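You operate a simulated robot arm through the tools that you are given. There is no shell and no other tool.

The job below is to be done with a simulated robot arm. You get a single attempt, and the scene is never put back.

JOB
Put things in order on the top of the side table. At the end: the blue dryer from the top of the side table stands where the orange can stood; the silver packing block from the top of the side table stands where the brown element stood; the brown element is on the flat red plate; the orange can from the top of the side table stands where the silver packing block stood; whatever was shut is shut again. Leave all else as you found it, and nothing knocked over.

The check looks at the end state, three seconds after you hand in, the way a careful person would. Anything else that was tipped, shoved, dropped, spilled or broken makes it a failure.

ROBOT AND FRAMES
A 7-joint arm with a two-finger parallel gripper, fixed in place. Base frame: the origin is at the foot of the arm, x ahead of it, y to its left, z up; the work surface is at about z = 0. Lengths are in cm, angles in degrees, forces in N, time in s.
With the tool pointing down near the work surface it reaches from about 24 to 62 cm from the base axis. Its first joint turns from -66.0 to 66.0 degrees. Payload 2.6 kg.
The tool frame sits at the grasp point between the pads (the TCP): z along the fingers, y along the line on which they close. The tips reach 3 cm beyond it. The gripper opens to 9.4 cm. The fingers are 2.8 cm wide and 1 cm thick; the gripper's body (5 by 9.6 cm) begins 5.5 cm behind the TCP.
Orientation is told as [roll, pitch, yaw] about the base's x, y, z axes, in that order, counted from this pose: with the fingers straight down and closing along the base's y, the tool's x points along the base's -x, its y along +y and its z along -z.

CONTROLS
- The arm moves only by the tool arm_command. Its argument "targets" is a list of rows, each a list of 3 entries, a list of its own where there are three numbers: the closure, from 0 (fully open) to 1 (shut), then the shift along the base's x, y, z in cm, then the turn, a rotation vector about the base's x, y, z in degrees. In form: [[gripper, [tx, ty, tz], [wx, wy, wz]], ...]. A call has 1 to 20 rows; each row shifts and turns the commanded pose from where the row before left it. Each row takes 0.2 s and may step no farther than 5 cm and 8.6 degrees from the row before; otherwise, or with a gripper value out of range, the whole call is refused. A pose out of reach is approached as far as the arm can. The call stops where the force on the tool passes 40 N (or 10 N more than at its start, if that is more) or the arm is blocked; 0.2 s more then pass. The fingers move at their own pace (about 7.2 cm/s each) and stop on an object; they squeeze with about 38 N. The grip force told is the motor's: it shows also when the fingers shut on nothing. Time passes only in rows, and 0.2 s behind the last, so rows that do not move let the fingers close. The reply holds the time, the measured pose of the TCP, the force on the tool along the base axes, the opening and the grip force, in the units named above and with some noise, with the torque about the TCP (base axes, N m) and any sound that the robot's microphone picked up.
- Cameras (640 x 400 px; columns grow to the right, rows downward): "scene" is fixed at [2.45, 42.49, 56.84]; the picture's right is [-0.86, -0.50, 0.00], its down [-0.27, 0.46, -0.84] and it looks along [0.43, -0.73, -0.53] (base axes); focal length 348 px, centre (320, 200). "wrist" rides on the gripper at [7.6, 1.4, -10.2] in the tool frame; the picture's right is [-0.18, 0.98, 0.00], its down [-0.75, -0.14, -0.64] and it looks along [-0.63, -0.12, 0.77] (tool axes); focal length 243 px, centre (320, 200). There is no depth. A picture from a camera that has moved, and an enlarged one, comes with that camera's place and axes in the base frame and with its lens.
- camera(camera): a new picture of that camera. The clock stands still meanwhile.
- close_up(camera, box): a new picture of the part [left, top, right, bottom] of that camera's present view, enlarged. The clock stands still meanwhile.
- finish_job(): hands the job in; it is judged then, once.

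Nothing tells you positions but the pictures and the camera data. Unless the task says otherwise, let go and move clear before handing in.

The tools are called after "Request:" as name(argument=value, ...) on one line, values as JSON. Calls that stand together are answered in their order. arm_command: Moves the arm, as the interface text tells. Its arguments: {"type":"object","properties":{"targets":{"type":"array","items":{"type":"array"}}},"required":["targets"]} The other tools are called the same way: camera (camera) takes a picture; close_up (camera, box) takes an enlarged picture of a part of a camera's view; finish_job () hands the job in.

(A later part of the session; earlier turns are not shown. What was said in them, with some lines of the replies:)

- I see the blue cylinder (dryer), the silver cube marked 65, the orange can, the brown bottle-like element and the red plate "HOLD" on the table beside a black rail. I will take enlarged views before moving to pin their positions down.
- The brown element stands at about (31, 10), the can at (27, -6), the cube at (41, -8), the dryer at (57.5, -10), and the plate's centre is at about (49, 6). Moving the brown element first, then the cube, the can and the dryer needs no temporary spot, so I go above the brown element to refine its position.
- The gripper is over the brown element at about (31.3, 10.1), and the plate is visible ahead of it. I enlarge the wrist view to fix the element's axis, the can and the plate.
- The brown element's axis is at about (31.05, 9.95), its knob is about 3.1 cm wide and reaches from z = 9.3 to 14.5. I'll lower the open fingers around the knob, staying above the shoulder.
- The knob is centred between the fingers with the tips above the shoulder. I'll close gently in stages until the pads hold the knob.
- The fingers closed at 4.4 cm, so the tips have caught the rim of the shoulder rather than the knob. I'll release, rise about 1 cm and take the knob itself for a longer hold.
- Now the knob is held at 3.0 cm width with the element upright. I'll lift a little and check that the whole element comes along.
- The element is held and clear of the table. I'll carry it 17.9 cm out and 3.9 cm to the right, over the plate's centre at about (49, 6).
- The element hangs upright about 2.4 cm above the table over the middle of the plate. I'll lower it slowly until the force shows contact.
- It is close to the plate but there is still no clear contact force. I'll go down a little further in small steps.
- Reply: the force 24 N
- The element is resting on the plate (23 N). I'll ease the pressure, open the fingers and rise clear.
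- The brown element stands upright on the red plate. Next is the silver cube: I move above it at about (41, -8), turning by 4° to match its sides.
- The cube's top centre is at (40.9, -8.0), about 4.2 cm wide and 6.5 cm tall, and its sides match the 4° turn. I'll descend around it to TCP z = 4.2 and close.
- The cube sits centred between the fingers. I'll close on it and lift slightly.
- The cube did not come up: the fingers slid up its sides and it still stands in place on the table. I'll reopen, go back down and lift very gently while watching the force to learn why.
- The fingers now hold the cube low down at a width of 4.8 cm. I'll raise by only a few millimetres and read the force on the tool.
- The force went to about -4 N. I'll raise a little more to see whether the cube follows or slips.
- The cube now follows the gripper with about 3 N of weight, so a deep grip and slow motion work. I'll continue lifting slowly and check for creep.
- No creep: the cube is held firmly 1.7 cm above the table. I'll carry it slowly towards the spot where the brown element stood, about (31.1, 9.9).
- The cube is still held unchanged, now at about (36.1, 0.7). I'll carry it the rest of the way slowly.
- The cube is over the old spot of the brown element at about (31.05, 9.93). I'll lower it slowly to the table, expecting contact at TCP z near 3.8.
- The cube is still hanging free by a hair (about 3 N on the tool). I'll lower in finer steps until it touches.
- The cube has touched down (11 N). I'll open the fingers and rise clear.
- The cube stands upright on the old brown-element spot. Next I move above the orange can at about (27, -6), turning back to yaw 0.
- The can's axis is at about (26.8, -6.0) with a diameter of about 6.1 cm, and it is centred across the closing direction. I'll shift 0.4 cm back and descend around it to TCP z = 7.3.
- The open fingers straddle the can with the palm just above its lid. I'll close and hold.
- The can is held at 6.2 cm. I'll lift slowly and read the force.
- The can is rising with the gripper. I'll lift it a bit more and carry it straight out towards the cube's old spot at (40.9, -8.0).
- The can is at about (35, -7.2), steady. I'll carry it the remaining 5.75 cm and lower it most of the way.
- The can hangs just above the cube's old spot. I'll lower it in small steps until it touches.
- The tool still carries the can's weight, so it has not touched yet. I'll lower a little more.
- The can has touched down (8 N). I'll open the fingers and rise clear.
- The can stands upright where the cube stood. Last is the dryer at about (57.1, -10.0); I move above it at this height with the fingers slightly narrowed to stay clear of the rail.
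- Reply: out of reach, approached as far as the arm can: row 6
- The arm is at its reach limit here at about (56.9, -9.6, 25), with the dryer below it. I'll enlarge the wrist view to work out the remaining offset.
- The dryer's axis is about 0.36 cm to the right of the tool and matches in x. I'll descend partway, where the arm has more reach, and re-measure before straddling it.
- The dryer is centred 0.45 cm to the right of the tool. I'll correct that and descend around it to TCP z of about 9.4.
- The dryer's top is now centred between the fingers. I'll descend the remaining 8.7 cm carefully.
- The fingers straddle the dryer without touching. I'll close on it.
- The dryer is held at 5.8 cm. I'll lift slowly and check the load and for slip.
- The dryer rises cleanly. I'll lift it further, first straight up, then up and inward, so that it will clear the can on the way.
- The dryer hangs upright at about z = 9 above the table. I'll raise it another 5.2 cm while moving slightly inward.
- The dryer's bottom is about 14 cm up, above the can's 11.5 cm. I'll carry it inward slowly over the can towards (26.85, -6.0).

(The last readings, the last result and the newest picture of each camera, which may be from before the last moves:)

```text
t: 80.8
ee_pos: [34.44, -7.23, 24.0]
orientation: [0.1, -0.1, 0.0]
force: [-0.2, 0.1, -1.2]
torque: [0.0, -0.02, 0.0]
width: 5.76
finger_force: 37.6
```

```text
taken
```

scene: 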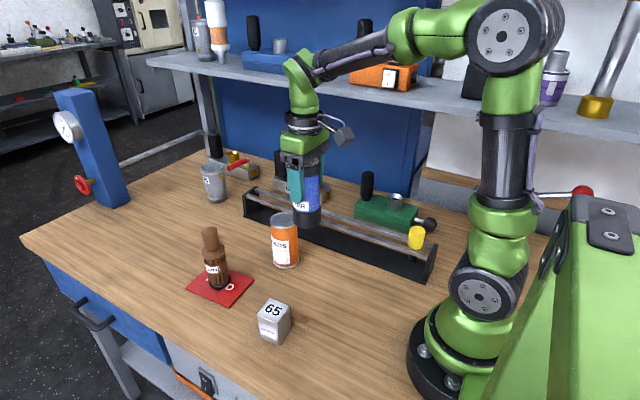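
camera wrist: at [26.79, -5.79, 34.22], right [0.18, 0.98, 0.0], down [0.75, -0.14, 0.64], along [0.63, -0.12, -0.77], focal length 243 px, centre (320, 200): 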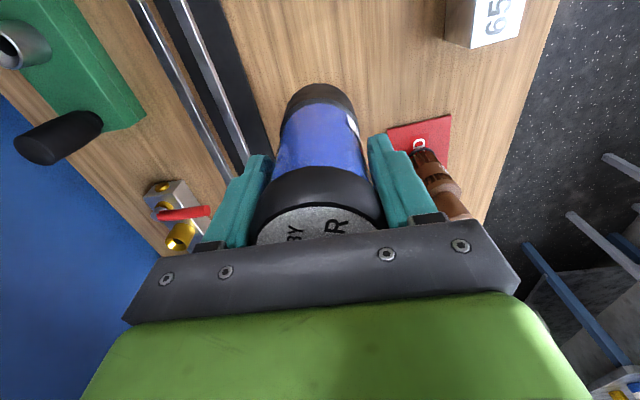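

The dryer passed the can and is now at about (34.4, -7.2). I'll carry it the last 7.6 cm and begin lowering.

Request:
arm_command(targets=[[1, [-0.3, 0.05, 0], [0, 0, 0]], [1, [-0.6, 0.1, 0], [0, 0, 0]], [1, [-1, 0.16, 0], [0, 0, 0]], [1, [-1, 0.16, 0], [0, 0, 0]], [1, [-1, 0.16, 0], [0, 0, 0]], [1, [-1, 0.16, 0], [0, 0, 0]], [1, [-1, 0.16, 0], [0, 0, 0]], [1, [-0.9, 0.15, 0], [0, 0, 0]], [1, [-0.5, 0.08, 0], [0, 0, 0]], [1, [-0.27, 0.03, 0], [0, 0, 0]], [1, [0, 0, -0.2], [0, 0, 0]], [1, [0, 0, -0.5], [0, 0, 0]], [1, [0, 0, -0.8], [0, 0, 0]], [1, [0, 0, -0.8], [0, 0, 0]], [1, [0, 0, -0.8], [0, 0, 0]], [1, [0, 0, -0.8], [0, 0, 0]], [1, [0, 0, -0.8], [0, 0, 0]], [1, [0, 0, -0.8], [0, 0, 0]], [1, [0, 0, -0.4], [0, 0, 0]], [1, [0, 0, 0], [0, 0, 0]]])

Request:
camera(camera="wrist")

Request:
camera(camera="scene")

```text
t: 85.0
ee_pos: [26.92, -5.98, 17.85]
orientation: [0.0, 0.0, -0.1]
force: [0.5, -0.5, -1.9]
torque: [-0.01, 0.02, -0.01]
width: 5.75
finger_force: 38.2
```

```text
taken
camera wrist: at [19.26, -4.61, 28.11], right [0.19, 0.98, 0.0], down [0.75, -0.14, 0.64], along [0.63, -0.12, -0.77], focal length 243 px, centre (320, 200)
```

wrist: 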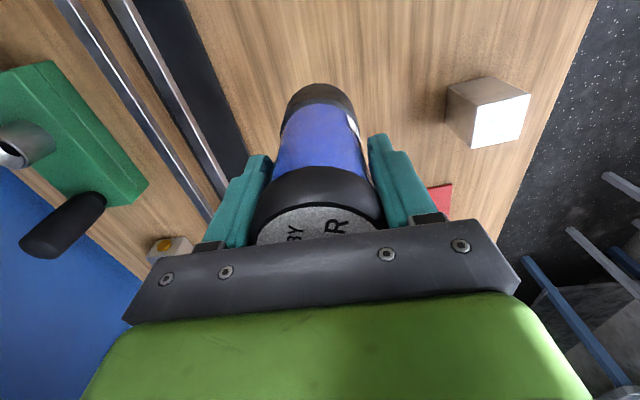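

```text
taken
```

scene: 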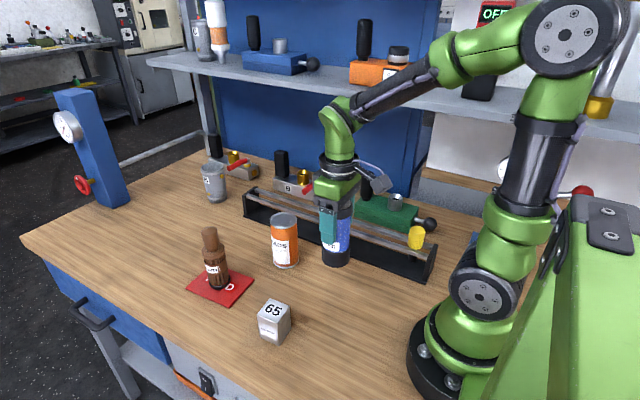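

The dryer hangs over the can's old spot at (26.9, -6.0). I'll lower it to just above the table.

Request:
arm_command(targets=[[1, [0, 0, -0.3], [0, 0, 0]], [1, [0, 0, -0.6], [0, 0, 0]], [1, [0, 0, -0.8], [0, 0, 0]], [1, [0, 0, -0.8], [0, 0, 0]], [1, [0, 0, -0.8], [0, 0, 0]], [1, [0, 0, -0.8], [0, 0, 0]], [1, [0, 0, -0.8], [0, 0, 0]], [1, [0, 0, -0.8], [0, 0, 0]], [1, [0, 0, -0.7], [0, 0, 0]], [1, [0, 0, -0.5], [0, 0, 0]], [1, [0, 0, -0.4], [0, 0, 0]], [1, [0, 0, -0.2], [0, 0, 0]], [1, [0, 0, 0], [0, 0, 0]]])

Request:
close_up(camera="scene", box=[260, 200, 420, 310])

```text
t: 87.8
ee_pos: [26.93, -5.91, 10.49]
orientation: [0.0, 0.0, -0.1]
force: [0.5, -0.2, -1.9]
torque: [-0.01, 0.01, -0.01]
width: 5.75
finger_force: 37.7
```

```text
3.64 times, centred on (340, 255) of scene
camera zoom: at [2.46, 42.49, 56.84], right [-0.86, -0.5, 0.0], down [-0.27, 0.46, -0.84], along [0.43, -0.73, -0.53], focal length 1266 px, centre (247, 0)
```

zoom: 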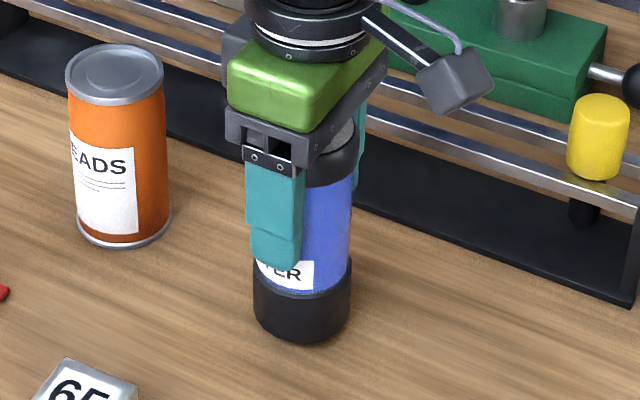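

The dryer is about 0.9 cm above the table and lines up with the can's former base. I'll lower it in small steps until contact.

Request:
arm_command(targets=[[1, [0, 0, -0.25], [0, 0, 0]], [1, [0, 0, -0.2], [0, 0, 0]], [1, [0, 0, -0.15], [0, 0, 0]], [1, [0, 0, -0.1], [0, 0, 0]], [1, [0, 0, 0], [0, 0, 0]]])

```text
t: 89.0
ee_pos: [26.91, -6.23, 9.73]
orientation: [0.1, 0.0, -0.1]
force: [0.3, -0.7, -2.3]
torque: [0.0, 0.03, 0.03]
width: 5.76
finger_force: 38.0
```

Request:
arm_command(targets=[[1, [0, 0, -0.1], [0, 0, 0]], [1, [0, 0, 0], [0, 0, 0]]])

```text
t: 89.6
ee_pos: [26.84, -6.09, 9.61]
orientation: [-0.1, 0.0, 0.0]
force: [-0.2, 0.2, -1.9]
torque: [-0.02, 0.02, 0.02]
width: 5.76
finger_force: 38.1
```

The tool still carries about 2 N, so the dryer is not down yet. I'll lower a little more.

Request:
arm_command(targets=[[1, [0, 0, -0.08], [0, 0, 0]], [1, [0, 0, 0], [0, 0, 0]]])

```text
t: 90.2
ee_pos: [27.01, -6.03, 9.52]
orientation: [0.0, 0.0, -0.1]
force: [-1.2, 0.4, 1.0]
torque: [-0.03, 0.1, -0.02]
width: 5.76
finger_force: 37.7
```

The force turned positive, so the dryer is just touching. I'll press a hair more, then release and rise clear.

Request:
arm_command(targets=[[1, [0, 0, -0.03], [0, 0, 0]], [1, [0, 0, 0], [0, 0, 0]], [0.34, [0, 0, 0], [0, 0, 0]], [0.25, [0, 0, 0], [0, 0, 0]], [0.15, [0, 0, 0], [0, 0, 0]], [0.08, [0, 0, 0], [0, 0, 0]], [0.08, [0, 0, 0], [0, 0, 0]], [0.08, [0, 0, 1], [0, 0, 0]], [0.08, [0, 0, 2], [0, 0, 0]], [0.08, [0, 0, 3], [0, 0, 0]], [0, [0, 0, 4], [0, 0, 0]], [0, [0, 0, 4], [0, 0, 0]], [0, [0, 0, 2.5], [0, 0, 0]], [0, [0, 0, 0], [0, 0, 0]]])

Request:
camera(camera="wrist")

Request:
camera(camera="scene")

Request:
close_up(camera="scene", box=[180, 225, 380, 350])

```text
t: 93.2
ee_pos: [26.75, -5.91, 26.23]
orientation: [0.0, 0.0, 0.0]
force: [-1.1, -0.6, -0.9]
torque: [0.02, -0.02, -0.03]
width: 9.39
finger_force: 0.0
```

```text
taken
camera wrist: at [19.19, -4.51, 36.49], right [0.18, 0.98, 0.0], down [0.75, -0.14, 0.64], along [0.63, -0.12, -0.77], focal length 243 px, centre (320, 200)
```

wrist: 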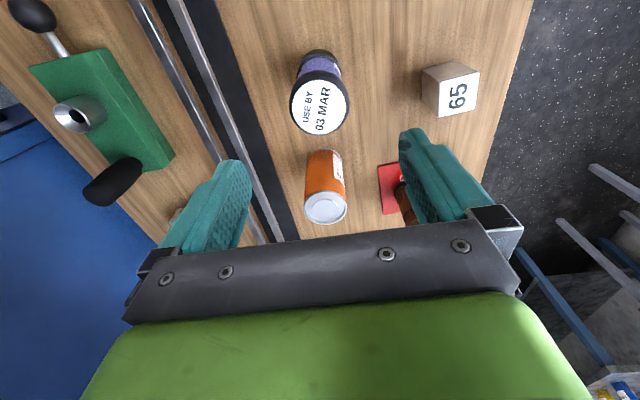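

```text
taken
```

scene: 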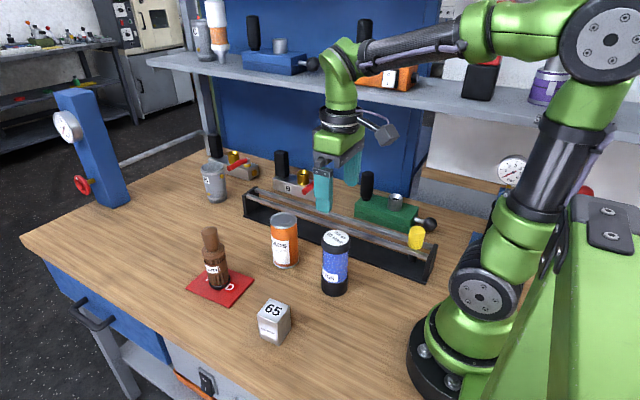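

```text
3.20 times, centred on (280, 288) of scene
camera zoom: at [2.45, 42.49, 56.84], right [-0.86, -0.5, 0.0], down [-0.27, 0.46, -0.84], along [0.43, -0.73, -0.53], focal length 1114 px, centre (448, -80)
```

zoom: 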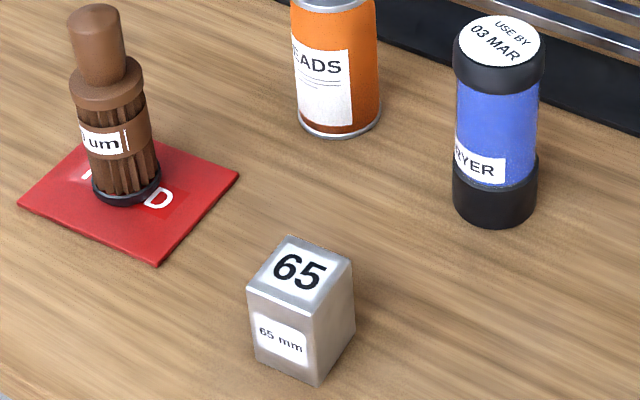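

All four objects stand upright at their targets: dryer at the can's spot, can at the cube's spot, cube at the brown element's spot, and the brown element on the plate. I'll move the arm back to its starting pose, well clear, and take a last look.

Request:
arm_command(targets=[[0, [2, -0.7, 0], [0, 0, 0]], [0, [2.7, -0.9, 0], [0, 0, 0]], [0, [2.7, -0.9, 0], [0, 0, 0]], [0, [2.4, -0.9, 0], [0, 0, 0]], [0, [0, 0, 0], [0, 0, 0]], [0, [0, 0, 0], [0, 0, 0]]])

Request:
camera(camera="scene")

Request:
close_up(camera="scene", box=[180, 140, 480, 327])

Request:
camera(camera="wrist")

```text
t: 94.6
ee_pos: [37.04, -9.65, 26.0]
orientation: [0.0, 0.0, -0.1]
force: [-0.4, 0.4, -0.9]
torque: [0.01, 0.0, -0.01]
width: 9.39
finger_force: 0.1
```

```text
taken
```

scene: 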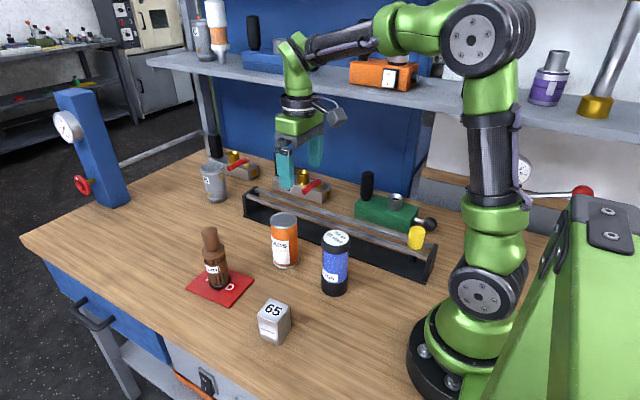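

```text
2.13 times, centred on (330, 234) of scene
camera zoom: at [2.46, 42.49, 56.84], right [-0.86, -0.5, 0.0], down [-0.27, 0.46, -0.84], along [0.43, -0.73, -0.53], focal length 742 px, centre (299, 128)
```

zoom: 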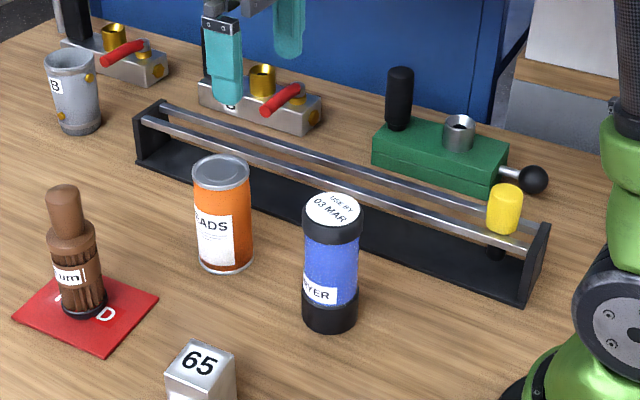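

```text
taken
camera wrist: at [29.46, -8.19, 36.26], right [0.18, 0.98, 0.0], down [0.75, -0.14, 0.64], along [0.63, -0.12, -0.77], focal length 243 px, centre (320, 200)
```

wrist: 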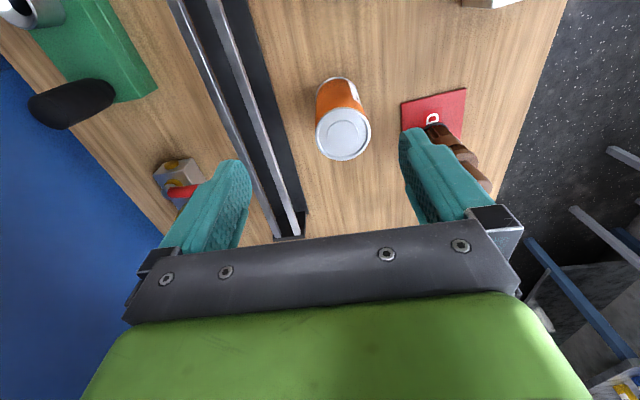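

Everything stands upright in its new place, the other items look untouched, and the arm is clear with the gripper open. I hand the job in.

Request:
finish_job()

```text
The job is handed in.
```

The job is handed in, and the last pictures show everything where it should be and upright:

- **Blue dryer:** stands where the orange can stood.
- **Orange can:** stands where the silver block stood.
- **Silver block:** stands where the brown element stood.
- **Brown element:** stands on the red plate.

By the pictures, the three swapped objects are within about half a centimetre of the old spots. On the first lift the silver block slipped in the fingers and stayed standing in place. A deeper grip and a slower lift then carried it without trouble.

I opened nothing, so there was nothing to shut again. Nothing else on the table looks moved. The arm is back near its starting pose with the gripper open and empty.
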